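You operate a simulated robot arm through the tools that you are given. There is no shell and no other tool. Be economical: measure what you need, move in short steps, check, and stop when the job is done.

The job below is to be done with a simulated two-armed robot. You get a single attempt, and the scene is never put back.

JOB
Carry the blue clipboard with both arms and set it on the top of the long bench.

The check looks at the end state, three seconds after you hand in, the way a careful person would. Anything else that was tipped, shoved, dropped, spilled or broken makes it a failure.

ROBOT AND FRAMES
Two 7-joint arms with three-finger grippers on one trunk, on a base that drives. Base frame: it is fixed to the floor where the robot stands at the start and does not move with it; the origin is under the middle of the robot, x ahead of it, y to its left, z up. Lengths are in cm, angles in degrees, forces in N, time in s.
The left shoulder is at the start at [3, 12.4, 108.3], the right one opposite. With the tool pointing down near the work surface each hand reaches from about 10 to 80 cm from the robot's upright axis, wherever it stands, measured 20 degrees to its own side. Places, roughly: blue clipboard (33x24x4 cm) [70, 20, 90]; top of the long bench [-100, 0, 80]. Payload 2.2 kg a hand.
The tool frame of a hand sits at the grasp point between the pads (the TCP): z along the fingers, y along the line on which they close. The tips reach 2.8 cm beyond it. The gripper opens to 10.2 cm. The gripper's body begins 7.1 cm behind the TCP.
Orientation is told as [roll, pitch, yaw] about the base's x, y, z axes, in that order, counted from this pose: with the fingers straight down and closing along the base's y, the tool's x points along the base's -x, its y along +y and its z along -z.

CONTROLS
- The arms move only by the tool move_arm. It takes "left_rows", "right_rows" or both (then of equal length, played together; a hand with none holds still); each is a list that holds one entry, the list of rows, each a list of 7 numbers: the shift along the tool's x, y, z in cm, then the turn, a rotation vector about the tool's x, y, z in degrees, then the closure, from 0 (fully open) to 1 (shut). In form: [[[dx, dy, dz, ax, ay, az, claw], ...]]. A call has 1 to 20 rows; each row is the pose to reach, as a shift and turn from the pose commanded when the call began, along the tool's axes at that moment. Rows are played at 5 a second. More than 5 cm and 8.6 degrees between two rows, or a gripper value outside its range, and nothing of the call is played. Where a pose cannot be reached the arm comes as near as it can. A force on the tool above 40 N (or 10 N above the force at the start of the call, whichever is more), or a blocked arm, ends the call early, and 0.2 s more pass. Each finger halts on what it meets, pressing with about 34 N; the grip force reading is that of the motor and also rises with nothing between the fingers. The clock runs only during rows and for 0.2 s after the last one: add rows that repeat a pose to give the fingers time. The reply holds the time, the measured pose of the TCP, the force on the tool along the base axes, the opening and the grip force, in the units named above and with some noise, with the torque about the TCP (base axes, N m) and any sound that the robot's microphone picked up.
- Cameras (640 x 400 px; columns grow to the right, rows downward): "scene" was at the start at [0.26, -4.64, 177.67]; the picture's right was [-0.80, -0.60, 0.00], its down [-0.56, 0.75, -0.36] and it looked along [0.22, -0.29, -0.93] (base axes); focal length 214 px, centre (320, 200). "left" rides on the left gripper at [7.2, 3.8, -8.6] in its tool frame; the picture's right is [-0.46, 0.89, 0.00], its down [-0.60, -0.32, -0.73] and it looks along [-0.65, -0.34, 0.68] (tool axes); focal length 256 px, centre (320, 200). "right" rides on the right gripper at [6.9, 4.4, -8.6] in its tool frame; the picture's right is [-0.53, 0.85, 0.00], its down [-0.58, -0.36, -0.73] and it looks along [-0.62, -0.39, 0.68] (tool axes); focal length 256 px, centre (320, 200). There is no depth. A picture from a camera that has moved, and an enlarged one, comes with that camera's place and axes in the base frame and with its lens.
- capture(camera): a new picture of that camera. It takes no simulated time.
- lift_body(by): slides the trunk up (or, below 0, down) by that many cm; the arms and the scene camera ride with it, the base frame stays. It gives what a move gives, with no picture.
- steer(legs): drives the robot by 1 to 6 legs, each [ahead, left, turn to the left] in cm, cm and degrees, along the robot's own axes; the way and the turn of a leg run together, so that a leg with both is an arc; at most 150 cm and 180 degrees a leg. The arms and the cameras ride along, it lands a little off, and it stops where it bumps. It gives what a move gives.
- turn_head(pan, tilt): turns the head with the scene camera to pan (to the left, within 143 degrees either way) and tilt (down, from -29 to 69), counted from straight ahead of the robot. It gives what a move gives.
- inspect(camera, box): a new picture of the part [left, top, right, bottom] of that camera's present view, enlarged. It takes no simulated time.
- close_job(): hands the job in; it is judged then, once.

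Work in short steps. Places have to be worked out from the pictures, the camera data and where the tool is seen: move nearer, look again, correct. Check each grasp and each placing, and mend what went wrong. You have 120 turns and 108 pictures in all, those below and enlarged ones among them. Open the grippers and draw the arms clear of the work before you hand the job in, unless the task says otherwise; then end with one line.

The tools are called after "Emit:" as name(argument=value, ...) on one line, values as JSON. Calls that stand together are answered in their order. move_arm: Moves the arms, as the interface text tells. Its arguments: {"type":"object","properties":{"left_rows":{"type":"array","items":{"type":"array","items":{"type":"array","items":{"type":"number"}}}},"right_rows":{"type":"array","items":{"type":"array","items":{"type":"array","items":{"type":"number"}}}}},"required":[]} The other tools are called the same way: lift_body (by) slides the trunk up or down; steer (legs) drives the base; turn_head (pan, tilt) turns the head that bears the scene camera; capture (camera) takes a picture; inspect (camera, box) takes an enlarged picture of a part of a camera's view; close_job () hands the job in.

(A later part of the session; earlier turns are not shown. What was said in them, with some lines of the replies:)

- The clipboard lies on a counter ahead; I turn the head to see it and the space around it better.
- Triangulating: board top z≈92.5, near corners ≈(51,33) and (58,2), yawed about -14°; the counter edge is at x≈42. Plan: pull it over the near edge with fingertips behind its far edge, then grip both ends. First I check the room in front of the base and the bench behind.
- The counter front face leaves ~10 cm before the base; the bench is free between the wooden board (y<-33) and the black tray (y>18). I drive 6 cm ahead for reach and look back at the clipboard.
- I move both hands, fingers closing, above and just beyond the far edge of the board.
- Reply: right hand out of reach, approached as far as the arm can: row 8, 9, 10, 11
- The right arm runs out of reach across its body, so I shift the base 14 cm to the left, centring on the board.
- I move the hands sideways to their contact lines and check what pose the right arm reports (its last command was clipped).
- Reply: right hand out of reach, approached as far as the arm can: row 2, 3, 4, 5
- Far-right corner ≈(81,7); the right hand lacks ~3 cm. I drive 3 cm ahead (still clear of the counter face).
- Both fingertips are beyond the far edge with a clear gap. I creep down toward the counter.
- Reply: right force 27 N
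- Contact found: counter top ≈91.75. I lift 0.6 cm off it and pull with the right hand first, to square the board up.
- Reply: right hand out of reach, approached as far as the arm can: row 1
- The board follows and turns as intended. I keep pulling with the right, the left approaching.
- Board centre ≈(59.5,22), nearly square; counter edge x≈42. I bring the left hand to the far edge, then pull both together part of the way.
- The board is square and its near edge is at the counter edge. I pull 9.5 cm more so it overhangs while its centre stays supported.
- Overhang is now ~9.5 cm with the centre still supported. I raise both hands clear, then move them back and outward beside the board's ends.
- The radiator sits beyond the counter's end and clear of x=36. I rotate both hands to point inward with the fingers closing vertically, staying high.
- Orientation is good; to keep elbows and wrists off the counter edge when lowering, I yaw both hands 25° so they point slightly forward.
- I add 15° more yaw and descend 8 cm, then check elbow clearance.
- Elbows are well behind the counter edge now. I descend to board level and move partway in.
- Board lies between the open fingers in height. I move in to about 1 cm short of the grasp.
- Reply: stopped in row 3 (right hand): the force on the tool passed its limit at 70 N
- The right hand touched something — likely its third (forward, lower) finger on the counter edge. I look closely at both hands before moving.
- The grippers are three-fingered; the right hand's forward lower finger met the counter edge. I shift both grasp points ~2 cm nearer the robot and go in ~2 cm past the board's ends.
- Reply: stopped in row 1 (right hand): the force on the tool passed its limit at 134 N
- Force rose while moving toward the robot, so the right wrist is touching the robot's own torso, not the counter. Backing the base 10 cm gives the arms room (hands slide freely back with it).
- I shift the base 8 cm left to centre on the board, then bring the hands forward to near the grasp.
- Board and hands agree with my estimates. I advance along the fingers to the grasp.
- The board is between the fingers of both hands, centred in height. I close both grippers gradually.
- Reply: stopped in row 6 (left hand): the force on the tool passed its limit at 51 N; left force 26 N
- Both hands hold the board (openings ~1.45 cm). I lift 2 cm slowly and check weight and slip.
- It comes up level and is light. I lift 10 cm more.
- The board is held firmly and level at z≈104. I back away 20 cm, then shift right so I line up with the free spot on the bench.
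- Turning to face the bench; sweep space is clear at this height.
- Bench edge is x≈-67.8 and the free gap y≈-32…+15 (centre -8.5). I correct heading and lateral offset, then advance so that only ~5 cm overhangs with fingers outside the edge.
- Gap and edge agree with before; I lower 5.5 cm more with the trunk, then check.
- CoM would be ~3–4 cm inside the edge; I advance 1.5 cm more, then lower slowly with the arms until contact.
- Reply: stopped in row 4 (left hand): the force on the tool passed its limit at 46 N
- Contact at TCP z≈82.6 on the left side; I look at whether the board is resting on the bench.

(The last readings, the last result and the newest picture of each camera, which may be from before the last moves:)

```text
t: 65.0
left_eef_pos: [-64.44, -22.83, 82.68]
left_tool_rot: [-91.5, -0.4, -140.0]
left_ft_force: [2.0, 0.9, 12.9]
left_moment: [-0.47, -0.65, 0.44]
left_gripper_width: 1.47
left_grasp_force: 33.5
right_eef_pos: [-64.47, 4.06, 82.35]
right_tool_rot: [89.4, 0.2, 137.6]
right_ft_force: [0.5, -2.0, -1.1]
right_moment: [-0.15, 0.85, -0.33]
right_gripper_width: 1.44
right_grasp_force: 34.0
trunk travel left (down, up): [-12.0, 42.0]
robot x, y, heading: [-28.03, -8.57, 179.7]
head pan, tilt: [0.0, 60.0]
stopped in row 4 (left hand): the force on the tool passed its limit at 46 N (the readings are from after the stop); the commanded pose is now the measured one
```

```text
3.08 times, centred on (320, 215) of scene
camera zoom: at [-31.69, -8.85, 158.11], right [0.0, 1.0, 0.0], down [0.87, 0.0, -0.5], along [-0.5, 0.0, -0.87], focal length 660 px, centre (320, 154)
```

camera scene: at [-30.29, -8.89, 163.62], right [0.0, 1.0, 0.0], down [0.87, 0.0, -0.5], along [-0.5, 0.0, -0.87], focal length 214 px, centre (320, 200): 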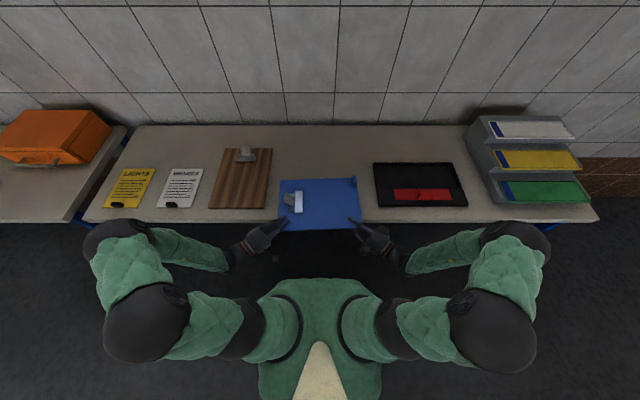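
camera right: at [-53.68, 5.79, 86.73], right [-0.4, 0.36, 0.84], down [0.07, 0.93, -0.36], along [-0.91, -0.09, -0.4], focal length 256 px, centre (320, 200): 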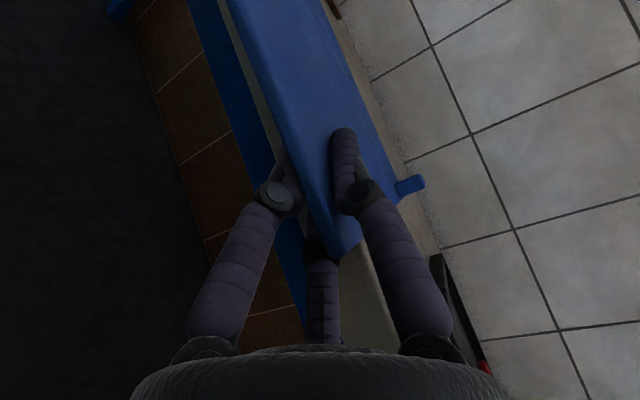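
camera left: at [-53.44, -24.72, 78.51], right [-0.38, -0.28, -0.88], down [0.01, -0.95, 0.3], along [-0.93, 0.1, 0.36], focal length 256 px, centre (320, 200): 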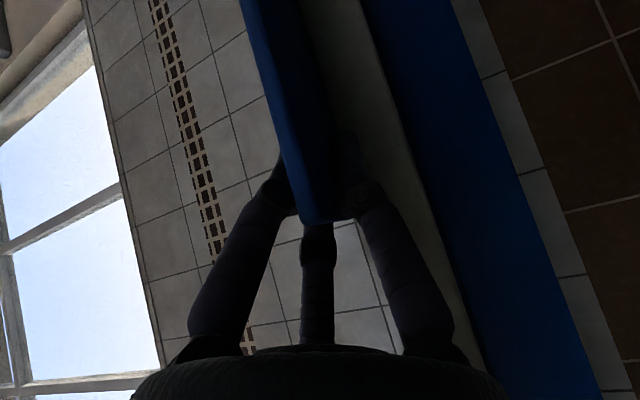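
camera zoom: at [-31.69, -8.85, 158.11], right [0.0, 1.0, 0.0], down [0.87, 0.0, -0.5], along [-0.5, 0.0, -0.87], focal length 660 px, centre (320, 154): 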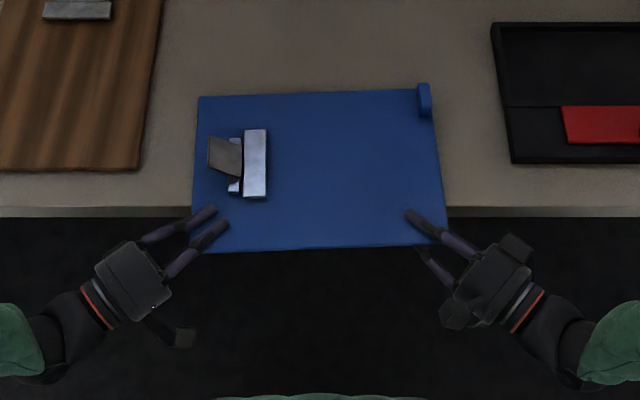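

The board's far side seems to be touching. I lower another 0.5 cm gently with both.

Emit:
move_arm(right_rows=[[[0, -0.2, 0, 0, 0, 0, 1], [0, -0.4, 0, 0, 0, 0, 1], [0, -0.5, 0, 0, 0, 0, 1]]], left_rows=[[[0, 0.2, 0, 0, 0, 0, 1], [0, 0.4, 0, 0, 0, 0, 1], [0, 0.5, 0, 0, 0, 0, 1]]])

Emit:
inspect(camera="right", box=[180, 0, 480, 280])

Emit:
inspect(camera="left", box=[200, 0, 480, 260])

```text
t: 65.5
left_eef_pos: [-64.54, -22.95, 82.66]
left_tool_rot: [-91.9, -0.7, -140.3]
left_ft_force: [4.1, 1.0, 18.1]
left_moment: [-1.28, -0.99, 0.64]
left_gripper_width: 1.41
left_grasp_force: 34.3
right_eef_pos: [-64.39, 4.05, 82.07]
right_tool_rot: [89.8, 0.0, 137.7]
right_ft_force: [1.0, -0.7, 3.4]
right_moment: [-0.63, 1.41, -0.32]
right_gripper_width: 1.45
right_grasp_force: 34.0
trunk travel left (down, up): [-12.0, 42.0]
robot x, y, heading: [-28.18, -8.82, 179.8]
head pan, tilt: [0.0, 60.0]
stopped in row 2 (left hand): the force on the tool passed its limit at 44 N (the readings are from after the stop); the commanded pose is now the measured one
```

```text
1.43 times, centred on (330, 140) of right
camera zoom: at [-53.66, 5.82, 86.47], right [-0.4, 0.36, 0.84], down [0.07, 0.93, -0.36], along [-0.92, -0.09, -0.39], focal length 366 px, centre (306, 286)
```

zoom: 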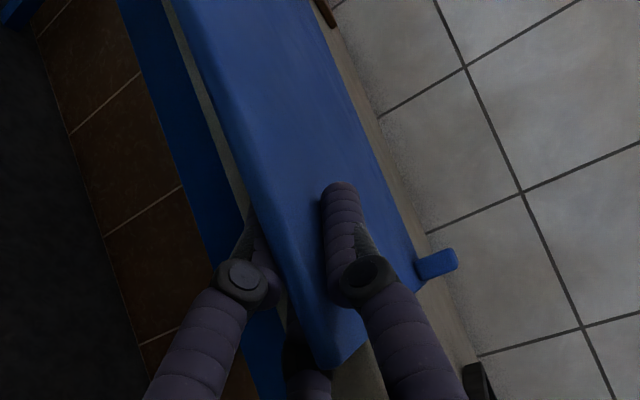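

```text
1.54 times, centred on (340, 130) of left
camera zoom: at [-53.48, -24.72, 78.35], right [-0.38, -0.28, -0.88], down [0.01, -0.95, 0.3], along [-0.92, 0.1, 0.37], focal length 394 px, centre (289, 308)
```

zoom: 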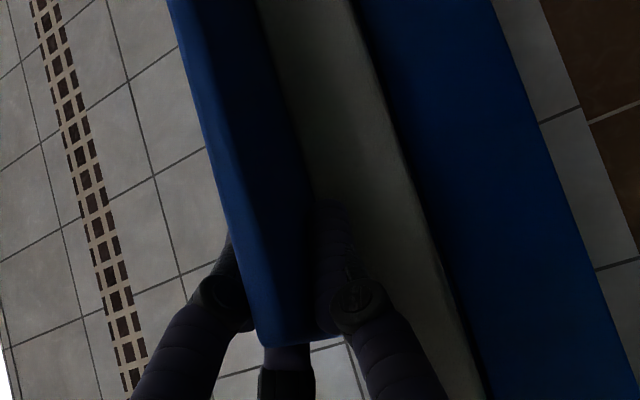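

The left touches while the right barely does. I raise the left 0.3 cm to relax it and lower the right a little to find where it meets the bench.

Emit:
move_arm(right_rows=[[[0, -0.2, 0, 0, 0, 0, 1], [0, -0.4, 0, 0, 0, 0, 1], [0, -0.6, 0, 0, 0, 0, 1], [0, -0.6, 0, 0, 0, 0, 1]]], left_rows=[[[0, -0.3, 0, 0, 0, 0, 1], [0, -0.3, 0, 0, 0, 0, 1], [0, -0.3, 0, 0, 0, 0, 1], [0, -0.3, 0, 0, 0, 0, 1]]])

```text
t: 66.2
left_eef_pos: [-64.56, -22.8, 82.6]
left_tool_rot: [-91.5, -0.6, -140.1]
left_ft_force: [0.0, 1.5, 1.6]
left_moment: [-0.88, -0.6, 0.12]
left_gripper_width: 1.46
left_grasp_force: 34.3
right_eef_pos: [-64.46, 4.07, 82.07]
right_tool_rot: [90.3, 0.1, 137.8]
right_ft_force: [-2.0, -2.3, 9.1]
right_moment: [-0.24, 0.66, -0.23]
right_gripper_width: 1.46
right_grasp_force: 33.8
trunk travel left (down, up): [-12.0, 42.0]
robot x, y, heading: [-28.0, -8.87, 179.9]
head pan, tilt: [0.0, 60.0]
stopped in row 3 (right hand): the force on the tool passed its limit at 43 N (the readings are from after the stop); the commanded pose is now the measured one
```

Both contacts match the left/right offset I saw when it lay flat on the counter, so the board rests flat on the bench with its centre ~6 cm inside the edge. I open partway and draw straight back.

Emit:
move_arm(right_rows=[[[0, 0, 0, 0, 0, 0, 0.85], [0, 0, 0, 0, 0, 0, 0.72], [0, 0, 0, 0, 0, 0, 0.65], [0, 0, 0, 0, 0, 0, 0.65]]], left_rows=[[[0, 0, 0, 0, 0, 0, 0.85], [0, 0, 0, 0, 0, 0, 0.72], [0, 0, 0, 0, 0, 0, 0.65], [0, 0, 0, 0, 0, 0, 0.65]]])

Emit:
inspect(camera="scene", box=[220, 150, 420, 280])

Emit:
capture(camera="left")

Emit:
capture(camera="right")

```text
t: 67.2
left_eef_pos: [-64.61, -22.89, 82.75]
left_tool_rot: [-91.5, -0.7, -140.0]
left_ft_force: [-0.8, 1.1, 0.4]
left_moment: [0.02, 0.0, 0.02]
left_gripper_width: 3.58
left_grasp_force: 0.0
right_eef_pos: [-64.46, 4.06, 81.9]
right_tool_rot: [90.1, 0.1, 137.8]
right_ft_force: [4.6, -0.1, -3.1]
right_moment: [0.03, -0.16, 0.03]
right_gripper_width: 3.73
right_grasp_force: 0.0
trunk travel left (down, up): [-12.0, 42.0]
robot x, y, heading: [-28.08, -8.59, 180.0]
head pan, tilt: [0.0, 60.0]
```

```text
3.08 times, centred on (320, 215) of scene
camera zoom: at [-31.77, -8.9, 158.1], right [0.0, 1.0, 0.0], down [0.87, 0.0, -0.5], along [-0.5, 0.0, -0.87], focal length 660 px, centre (320, 154)
```

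zoom: 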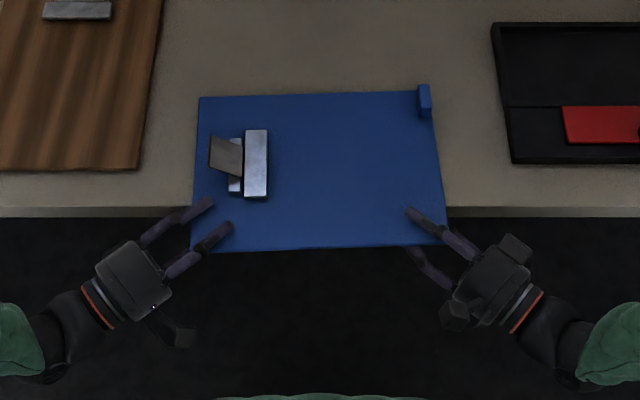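

```text
38 pictures are left
camera left: at [-53.54, -24.72, 78.45], right [-0.38, -0.29, -0.88], down [0.01, -0.95, 0.3], along [-0.93, 0.1, 0.36], focal length 256 px, centre (320, 200)
```

left: 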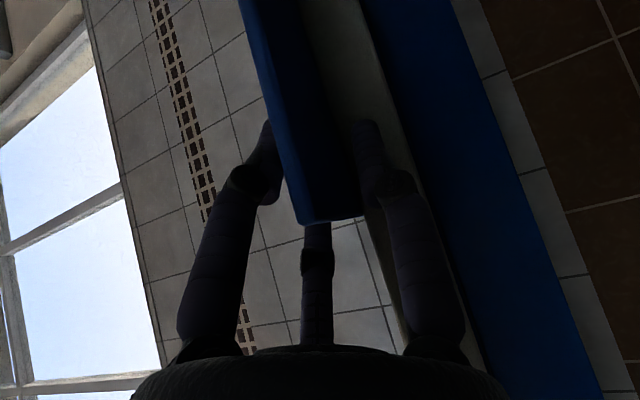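

```text
37 pictures are left
camera right: at [-53.73, 5.84, 86.2], right [-0.39, 0.36, 0.84], down [0.06, 0.93, -0.37], along [-0.92, -0.09, -0.39], focal length 256 px, centre (320, 200)
```

right: 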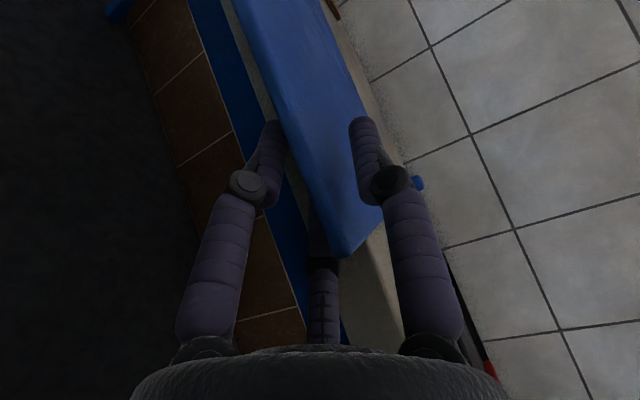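

Released and the board stays put. I draw both hands back along their fingers, then pull the front edge view.

Emit:
move_arm(right_rows=[[[0, 0, -2, 0, 0, 0, 0.65], [0, 0, -4.5, 0, 0, 0, 0.65], [0, 0, -7, 0, 0, 0, 0.65], [0, 0, -10, 0, 0, 0, 0.65], [0, 0, -10, 0, 0, 0, 0.65]]], left_rows=[[[0, 0, -2, 0, 0, 0, 0.65], [0, 0, -4.5, 0, 0, 0, 0.65], [0, 0, -7, 0, 0, 0, 0.65], [0, 0, -10, 0, 0, 0, 0.65], [0, 0, -10, 0, 0, 0, 0.65]]])

Emit:
inspect(camera="scene", box=[200, 130, 440, 280])

```text
t: 68.4
left_eef_pos: [-58.52, -30.23, 82.47]
left_tool_rot: [-91.5, -0.6, -140.1]
left_ft_force: [0.3, 0.4, 0.0]
left_moment: [-0.04, -0.01, 0.02]
left_gripper_width: 3.59
left_grasp_force: 0.0
right_eef_pos: [-57.84, 11.63, 82.03]
right_tool_rot: [90.2, 0.0, 137.7]
right_ft_force: [0.1, -0.3, -0.7]
right_moment: [0.03, 0.01, 0.02]
right_gripper_width: 3.57
right_grasp_force: 0.1
trunk travel left (down, up): [-12.0, 42.0]
robot x, y, heading: [-28.12, -9.09, 179.5]
head pan, tilt: [0.0, 60.0]
```

```text
2.67 times, centred on (320, 205) of scene
camera zoom: at [-31.79, -8.89, 158.11], right [0.0, 1.0, 0.0], down [0.87, 0.0, -0.5], along [-0.5, 0.0, -0.87], focal length 572 px, centre (320, 187)
```

zoom: 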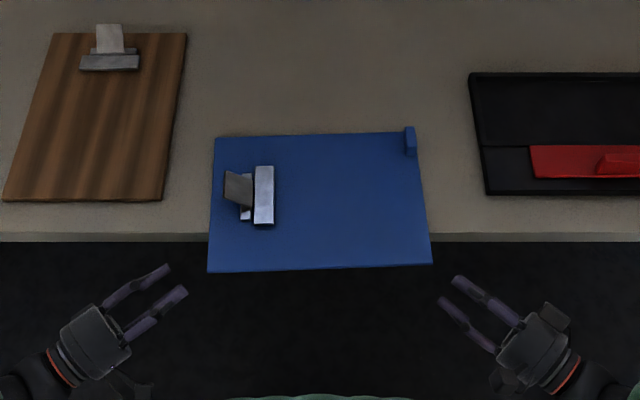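

The board rests stably, ~5 cm overhanging. I'll push it fully on with closed fingertips: first back the base off for wrist room, closing the fingers.

Emit:
steer(legs=[[-17, 0, 0]])

Emit:
move_arm(right_rows=[[[0, 2, 0, 0, -8, 0, 0.8], [0, 4, 0, 0, -16, 0, 1], [0, 5, 0, 0, -24, 0, 1], [0, 5, 0, 0, -32, 0, 1], [0, 5, 0, 0, -40, 0, 1], [0, 5, 0, 0, -47.7, 0, 1], [0, 5, 0, 0, -47.7, 0, 1]]], left_rows=[[[0, -2, 0, 0, -8.3, 0, 0.8], [0, -4, 0, 0, -16.6, 0, 1], [0, -5, 0, 0, -25, 0, 1], [0, -5, 0, 0, -33.3, 0, 1], [0, -5, 0, 0, -41.6, 0, 1], [0, -5, 0, 0, -50, 0, 1], [0, -5, 0, 0, -50, 0, 1]]])

Emit:
capture(camera="scene")

```text
t: 69.9
left_eef_pos: [-41.57, -30.27, 82.43]
left_tool_rot: [-91.7, -0.5, -140.0]
left_ft_force: [0.3, -0.2, 1.0]
left_moment: [-0.04, -0.02, -0.01]
left_gripper_width: 3.56
left_grasp_force: 0.1
right_eef_pos: [-41.09, 11.44, 82.13]
right_tool_rot: [90.2, 0.0, 137.8]
right_ft_force: [0.2, -0.8, 0.2]
right_moment: [0.02, 0.01, -0.02]
right_gripper_width: 3.57
right_grasp_force: 0.0
trunk travel left (down, up): [-12.0, 42.0]
robot x, y, heading: [-11.09, -8.44, 180.1]
head pan, tilt: [0.0, 60.0]
```

```text
t: 71.7
left_eef_pos: [-41.91, -31.4, 87.53]
left_tool_rot: [-92.0, -0.7, -89.7]
left_ft_force: [0.9, -0.8, 0.4]
left_moment: [-0.01, -0.02, -0.02]
left_gripper_width: 0.21
left_grasp_force: 31.2
right_eef_pos: [-42.23, 13.91, 87.5]
right_tool_rot: [91.9, -3.9, 89.2]
right_ft_force: [-0.2, -0.2, -0.2]
right_moment: [0.0, 0.02, 0.01]
right_gripper_width: 0.18
right_grasp_force: 30.9
trunk travel left (down, up): [-12.0, 42.0]
robot x, y, heading: [-11.44, -9.12, 180.1]
head pan, tilt: [0.0, 60.0]
stopped in row 7 (right hand): the arm was blocked; the commanded pose is now the measured one
```

```text
35 pictures are left
camera scene: at [-15.07, -8.92, 158.11], right [0.0, 1.0, 0.0], down [0.87, 0.0, -0.5], along [-0.5, 0.0, -0.87], focal length 214 px, centre (320, 200)
```

scene: 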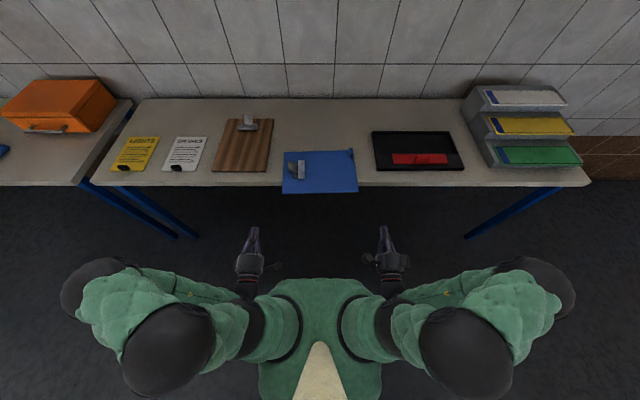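

I extend the hands forward in front of the board's edge and lower to board height, staying short of contact.

Emit:
move_arm(right_rows=[[[0, 0, 4, 0, 0, 0, 1], [3, 0, 7, 0, 0, 0, 1], [6, 0, 10, 0, 0, 0, 1], [9, -1, 13, 0, 0, 0, 1], [11, -2.5, 14, 0, 0, 0, 1], [11.9, -4.2, 14, 0, 0, 0, 1], [11.9, -4.2, 14, 0, 0, 0, 1]]], left_rows=[[[0, 0, 4, 0, 0, 0, 1], [3, 0, 7, 0, 0, 0, 1], [6, 0, 10, 0, 0, 0, 1], [9, 1, 13, 0, 0, 0, 1], [11, 2.5, 14, 0, 0, 0, 1], [11.9, 4.2, 14, 0, 0, 0, 1], [11.9, 4.2, 14, 0, 0, 0, 1]]])

Emit:
inspect(camera="scene", box=[220, 120, 420, 260])

Emit:
capture(camera="right")

Emit:
capture(camera="left")

```text
t: 73.3
left_eef_pos: [-54.18, -23.54, 82.95]
left_tool_rot: [-92.1, -0.5, -89.9]
left_ft_force: [-0.5, -0.5, -0.5]
left_moment: [0.04, 0.01, 0.02]
left_gripper_width: 0.21
left_grasp_force: 31.2
left hand out of reach, approached as far as the arm can: row 4, 5, 6, 7
right_eef_pos: [-55.43, 6.09, 81.78]
right_tool_rot: [92.0, -3.8, 89.6]
right_ft_force: [-0.9, -0.1, -0.4]
right_moment: [0.01, 0.02, 0.02]
right_gripper_width: 0.2
right_grasp_force: 31.7
right hand out of reach, approached as far as the arm can: row 4, 5, 6, 7
trunk travel left (down, up): [-12.0, 42.0]
robot x, y, heading: [-11.05, -8.61, 180.1]
head pan, tilt: [0.0, 60.0]
```

```text
2.86 times, centred on (320, 190) of scene
camera zoom: at [-15.17, -8.93, 158.11], right [0.0, 1.0, 0.0], down [0.87, 0.0, -0.5], along [-0.5, 0.0, -0.87], focal length 613 px, centre (320, 229)
```

zoom: 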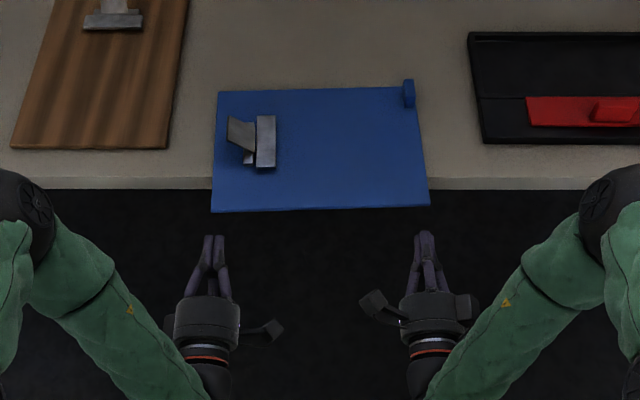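

```text
33 pictures are left
camera right: at [-46.95, -1.12, 85.24], right [0.03, 0.48, 0.88], down [0.72, 0.6, -0.35], along [-0.69, 0.65, -0.32], focal length 256 px, centre (320, 200)
```

right: 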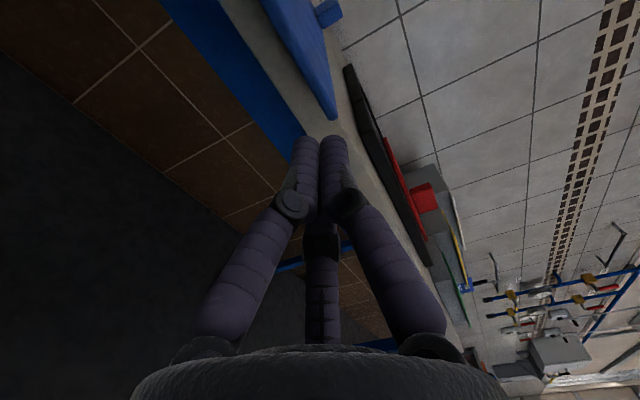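

```text
32 pictures are left
camera left: at [-45.75, -16.22, 78.56], right [-0.03, -0.48, -0.88], down [0.74, -0.6, 0.3], along [-0.67, -0.64, 0.37], focal length 256 px, centre (320, 200)
```

left: 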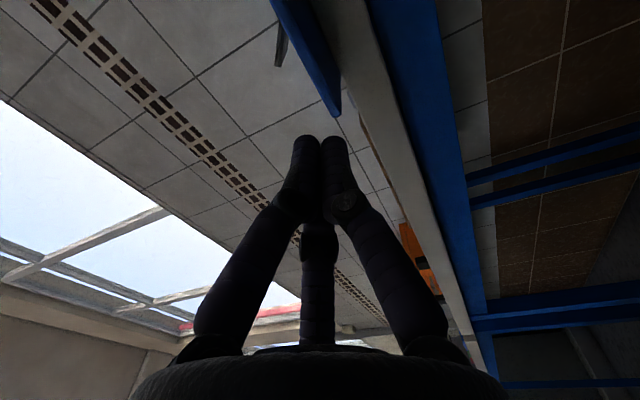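

The reach ends here, so the base will do the pushing. First I move the hands inward from the corners and level the tips.

Emit:
move_arm(right_rows=[[[2.5, 0.8, -1, 0, 0, 0, 1], [5, 1.6, -1.3, 0, 0, 0, 1], [5, 1.6, -1.3, 0, 0, 0, 1]]], left_rows=[[[2.3, -0.2, 0, 0, 0, 0, 1], [4.5, -0.4, 0, 0, 0, 0, 1], [4.5, -0.4, 0, 0, 0, 0, 1]]])

Emit:
inspect(camera="scene", box=[220, 120, 420, 260])

```text
t: 74.1
left_eef_pos: [-53.46, -22.82, 81.67]
left_tool_rot: [-92.2, -0.7, -90.1]
left_ft_force: [-0.6, -0.5, 0.4]
left_moment: [-0.02, 0.03, -0.02]
left_gripper_width: 0.21
left_grasp_force: 31.1
left hand out of reach, approached as far as the arm can: row 1, 2, 3
right_eef_pos: [-53.8, 5.69, 81.6]
right_tool_rot: [92.2, -3.9, 89.7]
right_ft_force: [0.9, 0.8, 0.5]
right_moment: [-0.03, -0.01, 0.0]
right_gripper_width: 0.22
right_grasp_force: 31.2
right hand out of reach, approached as far as the arm can: row 1, 2, 3
trunk travel left (down, up): [-12.0, 42.0]
robot x, y, heading: [-11.35, -8.29, 179.9]
head pan, tilt: [0.0, 60.0]
```

```text
2.86 times, centred on (320, 190) of scene
camera zoom: at [-15.09, -8.92, 158.11], right [0.0, 1.0, 0.0], down [0.87, 0.0, -0.5], along [-0.5, 0.0, -0.87], focal length 613 px, centre (320, 229)
```

zoom: 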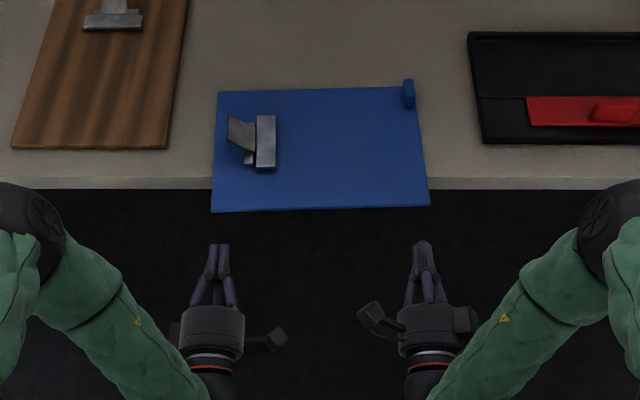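

This wrist pose is at its limits. I go back to fingers-down hands as used before: raise the trunk, swing the hands inward, then rotate them down.

Emit:
lift_body(by=20)

Emit:
move_arm(right_rows=[[[0, 0, -1, 0, 8.2, 0, 1], [0, 0, -2, 0, 16.4, 0, 1], [0, 0, -2, 0, 24.6, 0, 1], [0, 0, -2, 0, 32.8, 0, 1], [0, 0, -2, 0, 41, 0, 1], [0, 0, -2, 0, 49.2, 0, 1], [0, 0, -2, 0, 57.4, 0, 1], [0, 0, -2, 0, 65.6, 0, 1], [0, 0, -2, 0, 73.8, 0, 1], [0, 0, -2, 0, 82, 0, 1], [0, 0, -2, 0, 90, 0, 1], [0, 0, -2, 0, 90, 0, 1]]], left_rows=[[[0, 0, -1, 0, 8.2, 0, 1], [0, 0, -2, 0, 16.4, 0, 1], [0, 0, -2, 0, 24.6, 0, 1], [0, 0, -2, 0, 32.8, 0, 1], [0, 0, -2, 0, 41, 0, 1], [0, 0, -2, 0, 49.2, 0, 1], [0, 0, -2, 0, 57.4, 0, 1], [0, 0, -2, 0, 65.6, 0, 1], [0, 0, -2, 0, 73.8, 0, 1], [0, 0, -2, 0, 82, 0, 1], [0, 0, -2, 0, 90, 0, 1], [0, 0, -2, 0, 90, 0, 1]]])

Emit:
capture(camera="scene")

```text
t: 76.2
left_eef_pos: [-53.42, -22.87, 101.82]
left_tool_rot: [-92.1, -0.7, -90.0]
left_ft_force: [0.2, -0.5, -1.0]
left_moment: [-0.05, 0.02, -0.05]
left_gripper_width: 0.22
left_grasp_force: 31.5
right_eef_pos: [-53.88, 5.66, 101.66]
right_tool_rot: [92.0, -3.8, 89.6]
right_ft_force: [0.3, -0.2, -0.4]
right_moment: [0.01, -0.01, -0.02]
right_gripper_width: 0.2
right_grasp_force: 31.8
trunk travel left (down, up): [-32.0, 22.0]
robot x, y, heading: [-11.16, -8.4, 180.0]
head pan, tilt: [0.0, 60.0]
```

```text
t: 78.8
left_eef_pos: [-51.26, -22.75, 101.83]
left_tool_rot: [-89.3, -2.2, 179.9]
left_ft_force: [-0.9, 0.0, 0.9]
left_moment: [0.01, 0.0, 0.04]
left_gripper_width: 0.22
left_grasp_force: 31.1
right_eef_pos: [-51.69, 5.67, 101.66]
right_tool_rot: [86.2, -2.1, 179.8]
right_ft_force: [-0.1, 0.1, -0.4]
right_moment: [0.01, 0.01, -0.02]
right_gripper_width: 0.2
right_grasp_force: 31.6
trunk travel left (down, up): [-32.0, 22.0]
robot x, y, heading: [-10.98, -8.58, 180.2]
head pan, tilt: [0.0, 60.0]
```

```text
30 pictures are left
camera scene: at [-14.97, -8.91, 178.11], right [0.0, 1.0, 0.0], down [0.87, 0.0, -0.5], along [-0.5, 0.0, -0.87], focal length 214 px, centre (320, 200)
```

scene: 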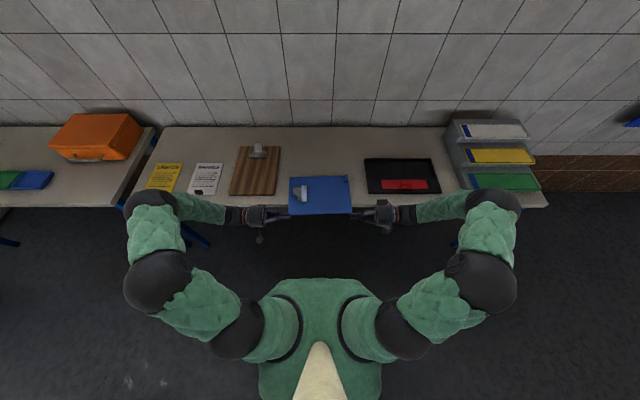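

Now rotate both hands to fingers-down.

Emit:
move_arm(right_rows=[[[0, 0, 0, 8, 0, 0, 1], [0, 0, 0, 16, 0, 0, 1], [0, 0, 0, 24, 0, 0, 1], [0, 0, 0, 32, 0, 0, 1], [0, 0, 0, 40, 0, 0, 1], [0, 0, 0, 48, 0, 0, 1], [0, 0, 0, 56, 0, 0, 1], [0, 0, 0, 64, 0, 0, 1], [0, 0, 0, 72, 0, 0, 1], [0, 0, 0, 80, 0, 0, 1], [0, 0, 0, 86, 0, 0, 1], [0, 0, 0, 86, 0, 0, 1]]], left_rows=[[[0, 0, 0, -8, 0, 0, 1], [0, 0, 0, -16, 0, 0, 1], [0, 0, 0, -24, 0, 0, 1], [0, 0, 0, -32, 0, 0, 1], [0, 0, 0, -40, 0, 0, 1], [0, 0, 0, -48, 0, 0, 1], [0, 0, 0, -56, 0, 0, 1], [0, 0, 0, -64, 0, 0, 1], [0, 0, 0, -72, 0, 0, 1], [0, 0, 0, -80, 0, 0, 1], [0, 0, 0, -88, 0, 0, 1], [0, 0, 0, -89, 0, 0, 1]]])

Emit:
capture(camera="scene")

```text
t: 81.4
left_eef_pos: [-51.3, -22.96, 101.84]
left_tool_rot: [-0.1, -2.2, 179.8]
left_ft_force: [-0.2, 0.1, -0.4]
left_moment: [0.02, -0.01, -0.01]
left_gripper_width: 0.21
left_grasp_force: 31.4
right_eef_pos: [-51.88, 5.74, 101.66]
right_tool_rot: [0.2, -2.2, 179.8]
right_ft_force: [0.3, -0.2, 0.2]
right_moment: [-0.01, 0.01, 0.0]
right_gripper_width: 0.22
right_grasp_force: 31.3
trunk travel left (down, up): [-32.0, 22.0]
robot x, y, heading: [-11.19, -8.99, 180.0]
head pan, tilt: [0.0, 60.0]
```

```text
29 pictures are left
camera scene: at [-15.07, -8.93, 178.1], right [0.0, 1.0, 0.0], down [0.87, 0.0, -0.5], along [-0.5, 0.0, -0.87], focal length 214 px, centre (320, 200)
```

scene: 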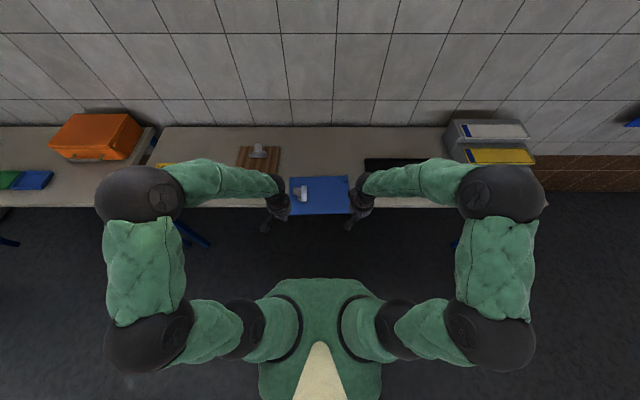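

Hands point down. I lower them in front of the board's near edge, tips just above bench-top height.

Emit:
move_arm(right_rows=[[[-2, 1, 4, 0, 0, 0, 1], [-4, 2, 8, 0, 0, 0, 1], [-5, 3, 12, 0, 0, 0, 1], [-5, 3.7, 15.5, 0, 0, 0, 1], [-5, 3.7, 16.8, 0, 0, 0, 1], [-5, 3.7, 16.8, 0, 0, 0, 1]]], left_rows=[[[-2, -1, 4, 0, 0, 0, 1], [-4, -2, 8, 0, 0, 0, 1], [-5.6, -3, 12, 0, 0, 0, 1], [-5.6, -3.4, 15.5, 0, 0, 0, 1], [-5.6, -3.4, 16.9, 0, 0, 0, 1], [-5.6, -3.4, 16.9, 0, 0, 0, 1]]])

Emit:
capture(camera="right")

Emit:
capture(camera="left")

Emit:
capture(camera="scene")

```text
t: 82.8
left_eef_pos: [-57.7, -19.34, 85.15]
left_tool_rot: [-0.3, -2.2, 180.0]
left_ft_force: [1.0, 0.7, 0.1]
left_moment: [0.03, 0.0, 0.0]
left_gripper_width: 0.2
left_grasp_force: 31.8
right_eef_pos: [-57.22, 1.96, 85.17]
right_tool_rot: [0.2, -2.1, 179.7]
right_ft_force: [0.6, -0.2, -0.3]
right_moment: [0.0, -0.01, 0.01]
right_gripper_width: 0.2
right_grasp_force: 31.6
trunk travel left (down, up): [-32.0, 22.0]
robot x, y, heading: [-11.47, -8.82, 180.0]
head pan, tilt: [0.0, 60.0]
```

```text
28 pictures are left
camera right: at [-50.14, -2.49, 93.48], right [-0.54, -0.84, 0.02], down [-0.55, 0.37, 0.75], along [-0.64, 0.39, -0.66], focal length 256 px, centre (320, 200)
```

right: 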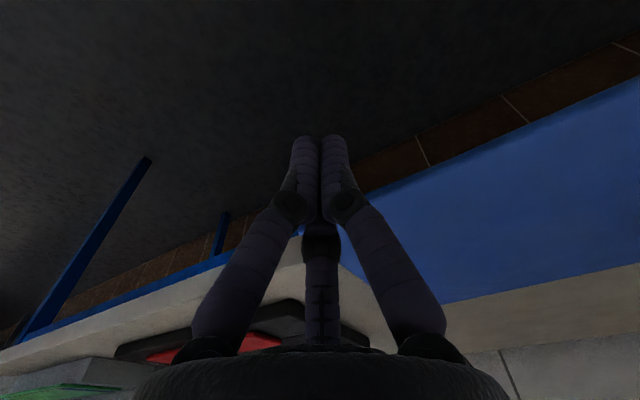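

```text
27 pictures are left
camera left: at [-50.03, -23.14, 93.33], right [-0.47, -0.89, 0.01], down [-0.58, 0.31, 0.76], along [-0.67, 0.34, -0.66], focal length 256 px, centre (320, 200)
```

left: 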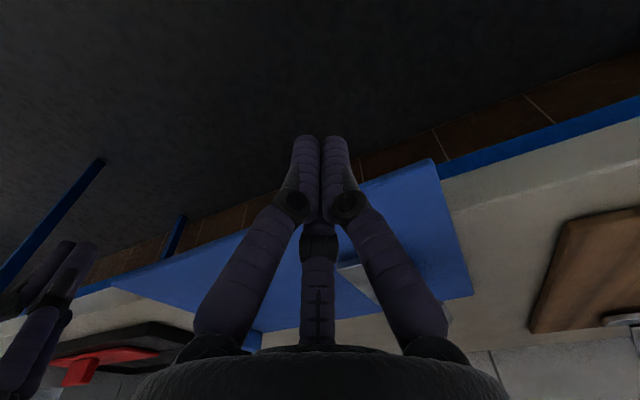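

```text
26 pictures are left
camera scene: at [-15.05, -8.93, 178.11], right [0.0, 1.0, 0.0], down [0.87, 0.0, -0.5], along [-0.5, 0.0, -0.87], focal length 214 px, centre (320, 200)
```

scene: 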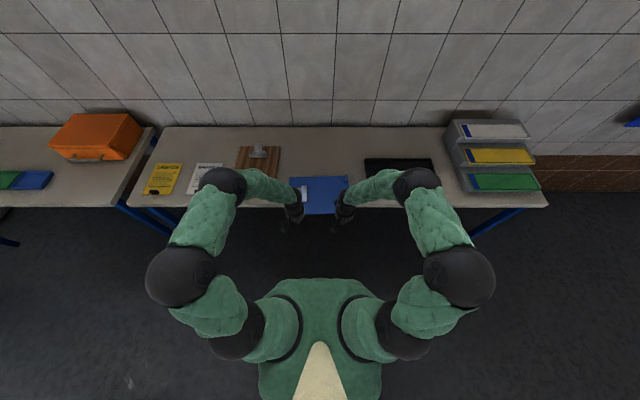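

Both hands are lined up in front of the near edge. I push the board forward, first half.

Emit:
move_arm(right_rows=[[[-1.5, 0, 0.2, 0, 0, 0, 1], [-2.5, 0, 0.25, 0, 0, 0, 1], [-3.5, 0, 0.3, 0, 0, 0, 1], [-4.5, 0, 0.35, 0, 0, 0, 1], [-5.5, 0, 0.4, 0, 0, 0, 1], [-6.5, 0, 0.45, 0, 0, 0, 1], [-7.5, 0, 0.5, 0, 0, 0, 1], [-8.5, 0, 0.5, 0, 0, 0, 1], [-8.5, 0, 0.5, 0, 0, 0, 1]]], left_rows=[[[-1, 0, 0.2, 0, 0, 0, 1], [-2, 0, 0.25, 0, 0, 0, 1], [-3, 0, 0.3, 0, 0, 0, 1], [-4, 0, 0.35, 0, 0, 0, 1], [-5, 0, 0.4, 0, 0, 0, 1], [-6, 0, 0.45, 0, 0, 0, 1], [-7, 0, 0.5, 0, 0, 0, 1], [-8, 0, 0.5, 0, 0, 0, 1], [-8, 0, 0.5, 0, 0, 0, 1]]])

Emit:
inspect(camera="scene", box=[220, 130, 420, 260])

Emit:
capture(camera="left")

```text
t: 84.8
left_eef_pos: [-65.68, -19.27, 84.83]
left_tool_rot: [-0.3, -2.1, 180.0]
left_ft_force: [0.3, -0.1, 0.0]
left_moment: [-0.01, -0.03, -0.03]
left_gripper_width: 0.2
left_grasp_force: 31.7
right_eef_pos: [-65.98, 1.9, 84.93]
right_tool_rot: [0.3, -2.1, 179.8]
right_ft_force: [0.3, 0.1, -0.1]
right_moment: [0.0, 0.0, 0.0]
right_gripper_width: 0.21
right_grasp_force: 31.8
trunk travel left (down, up): [-32.0, 22.0]
robot x, y, heading: [-11.15, -8.76, 179.9]
head pan, tilt: [0.0, 60.0]
```

```text
3.08 times, centred on (320, 195) of scene
camera zoom: at [-15.07, -8.91, 178.11], right [0.0, 1.0, 0.0], down [0.87, 0.0, -0.5], along [-0.5, 0.0, -0.87], focal length 660 px, centre (320, 215)
```

zoom: 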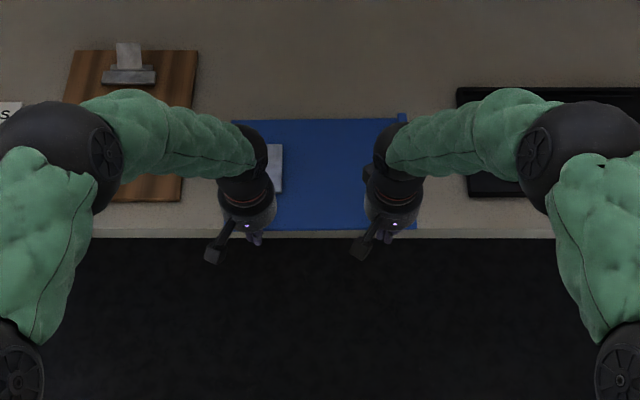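

```text
24 pictures are left
camera left: at [-58.08, -23.06, 93.11], right [-0.47, -0.89, 0.01], down [-0.58, 0.31, 0.76], along [-0.67, 0.34, -0.66], focal length 256 px, centre (320, 200)
```

left: 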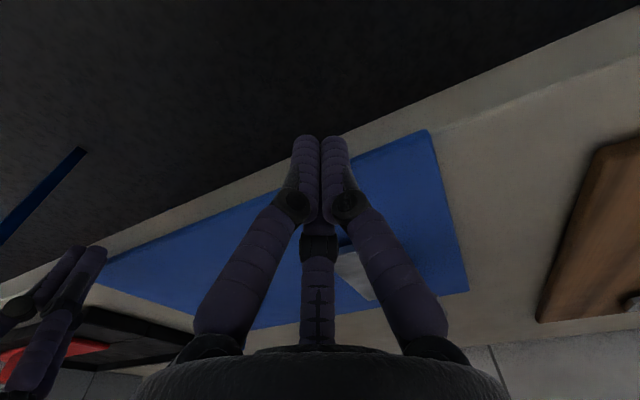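

It slides straight in; the near edge is about at the bench edge. I push 5 cm more.

Emit:
move_arm(right_rows=[[[-1, 0, 0.04, 0, 0, 0, 1], [-2, 0, 0.08, 0, 0, 0, 1], [-3, 0, 0.1, 0, 0, 0, 1], [-4, 0, 0.13, 0, 0, 0, 1], [-5, 0, 0.16, 0, 0, 0, 1], [-5, 0, 0.16, 0, 0, 0, 1]]], left_rows=[[[-1.3, 0, 0.04, 0, 0, 0, 1], [-2.3, 0, 0.08, 0, 0, 0, 1], [-3.3, 0, 0.1, 0, 0, 0, 1], [-4.3, 0, 0.13, 0, 0, 0, 1], [-5.3, 0, 0.16, 0, 0, 0, 1], [-5.3, 0, 0.16, 0, 0, 0, 1]]])

Emit:
capture(camera="left")

Emit:
capture(camera="right")

```text
t: 86.2
left_eef_pos: [-70.98, -19.42, 85.03]
left_tool_rot: [-0.3, -2.1, 180.0]
left_ft_force: [0.6, 1.3, -1.3]
left_moment: [-0.02, -0.01, -0.02]
left_gripper_width: 0.19
left_grasp_force: 31.4
right_eef_pos: [-70.97, 1.99, 84.86]
right_tool_rot: [0.2, -2.1, 179.7]
right_ft_force: [0.7, -0.5, 1.6]
right_moment: [-0.02, -0.03, -0.02]
right_gripper_width: 0.21
right_grasp_force: 31.2
trunk travel left (down, up): [-32.0, 22.0]
robot x, y, heading: [-11.21, -8.61, 180.2]
head pan, tilt: [0.0, 60.0]
```

```text
23 pictures are left
camera left: at [-63.4, -23.16, 93.22], right [-0.47, -0.89, 0.01], down [-0.58, 0.31, 0.75], along [-0.67, 0.34, -0.66], focal length 256 px, centre (320, 200)
```

left: 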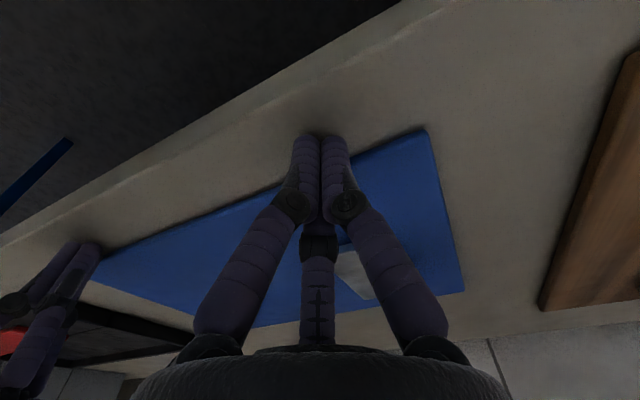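

```text
22 pictures are left
camera right: at [-63.91, -2.37, 93.23], right [-0.54, -0.84, 0.02], down [-0.55, 0.37, 0.75], along [-0.64, 0.39, -0.66], focal length 256 px, centre (320, 200)
```

right: 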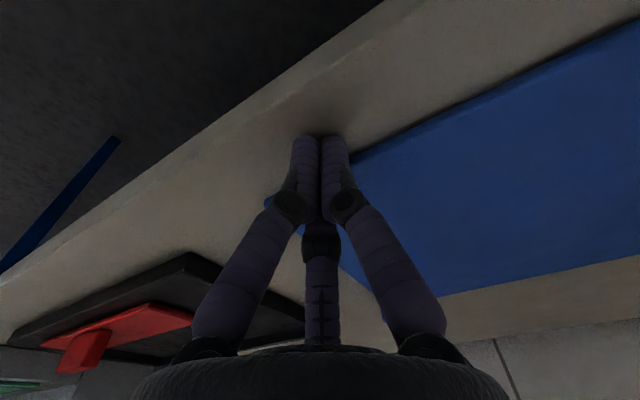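

The whole board lies on the bench, clear of the wooden board and tray. I draw the hands back and up, open them, and back away.

Emit:
move_arm(right_rows=[[[2, 0, -0.3, 0, 0, 0, 1], [5, 0, -2, 0, 0, 0, 1], [9, 0, -4, 0, 0, 0, 0.6], [12, 0, -8, 0, 0, 0, 0.2], [14, 0, -12, 0, 0, 0, 0], [14, 0, -16, 0, 0, 0, 0], [14, 0, -16, 0, 0, 0, 0]]], left_rows=[[[2, 0, -0.3, 0, 0, 0, 1], [5, 0, -2, 0, 0, 0, 1], [9, 0, -4, 0, 0, 0, 0.6], [12, 0, -8, 0, 0, 0, 0.2], [14, 0, -12, 0, 0, 0, 0], [14, 0, -16, 0, 0, 0, 0], [14, 0, -16, 0, 0, 0, 0]]])

Emit:
steer(legs=[[-10, 0, 0]])

Emit:
capture(camera="scene")

```text
t: 87.8
left_eef_pos: [-56.56, -19.73, 100.19]
left_tool_rot: [-0.3, -2.1, 179.9]
left_ft_force: [-0.5, 0.5, -0.2]
left_moment: [-0.01, -0.03, 0.01]
left_gripper_width: 10.23
left_grasp_force: 0.1
right_eef_pos: [-56.2, 2.04, 100.53]
right_tool_rot: [0.2, -2.0, 179.8]
right_ft_force: [0.2, 0.5, 0.1]
right_moment: [-0.04, -0.05, -0.01]
right_gripper_width: 10.2
right_grasp_force: 0.0
trunk travel left (down, up): [-32.0, 22.0]
robot x, y, heading: [-11.75, -8.58, 179.9]
head pan, tilt: [0.0, 60.0]
```

```text
t: 89.0
left_eef_pos: [-46.28, -19.64, 100.37]
left_tool_rot: [-0.3, -2.2, 179.9]
left_ft_force: [0.4, 0.2, -0.2]
left_moment: [0.01, 0.04, 0.01]
left_gripper_width: 10.19
left_grasp_force: 0.0
right_eef_pos: [-46.0, 2.2, 100.64]
right_tool_rot: [0.2, -2.2, 179.7]
right_ft_force: [-1.0, -0.2, -0.7]
right_moment: [0.02, 0.02, 0.04]
right_gripper_width: 10.19
right_grasp_force: 0.1
trunk travel left (down, up): [-32.0, 22.0]
robot x, y, heading: [-1.2, -8.48, 179.9]
head pan, tilt: [0.0, 60.0]
```

```text
21 pictures are left
camera scene: at [-4.77, -8.91, 178.11], right [0.0, 1.0, 0.0], down [0.87, 0.0, -0.5], along [-0.5, 0.0, -0.87], focal length 214 px, centre (320, 200)
```

scene: 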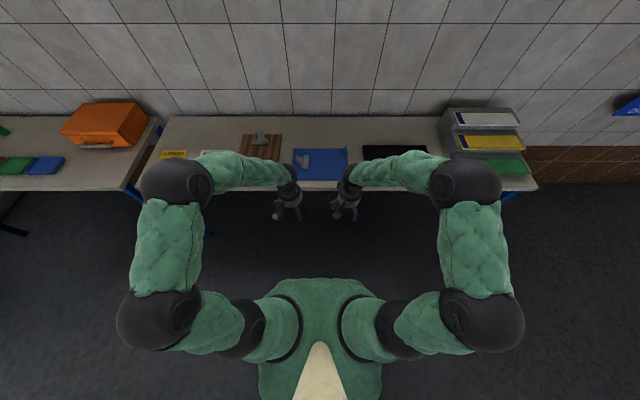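

The clipboard lies flat on the bench with its near edge inside, everything else in place, grippers open and clear. Handing in.

Emit:
close_job()

```text
The job is handed in.
```

The blue clipboard was carried with both arms and now lies flat on top of the long bench, fully on the surface. The other items are in place and the grippers are open and clear.
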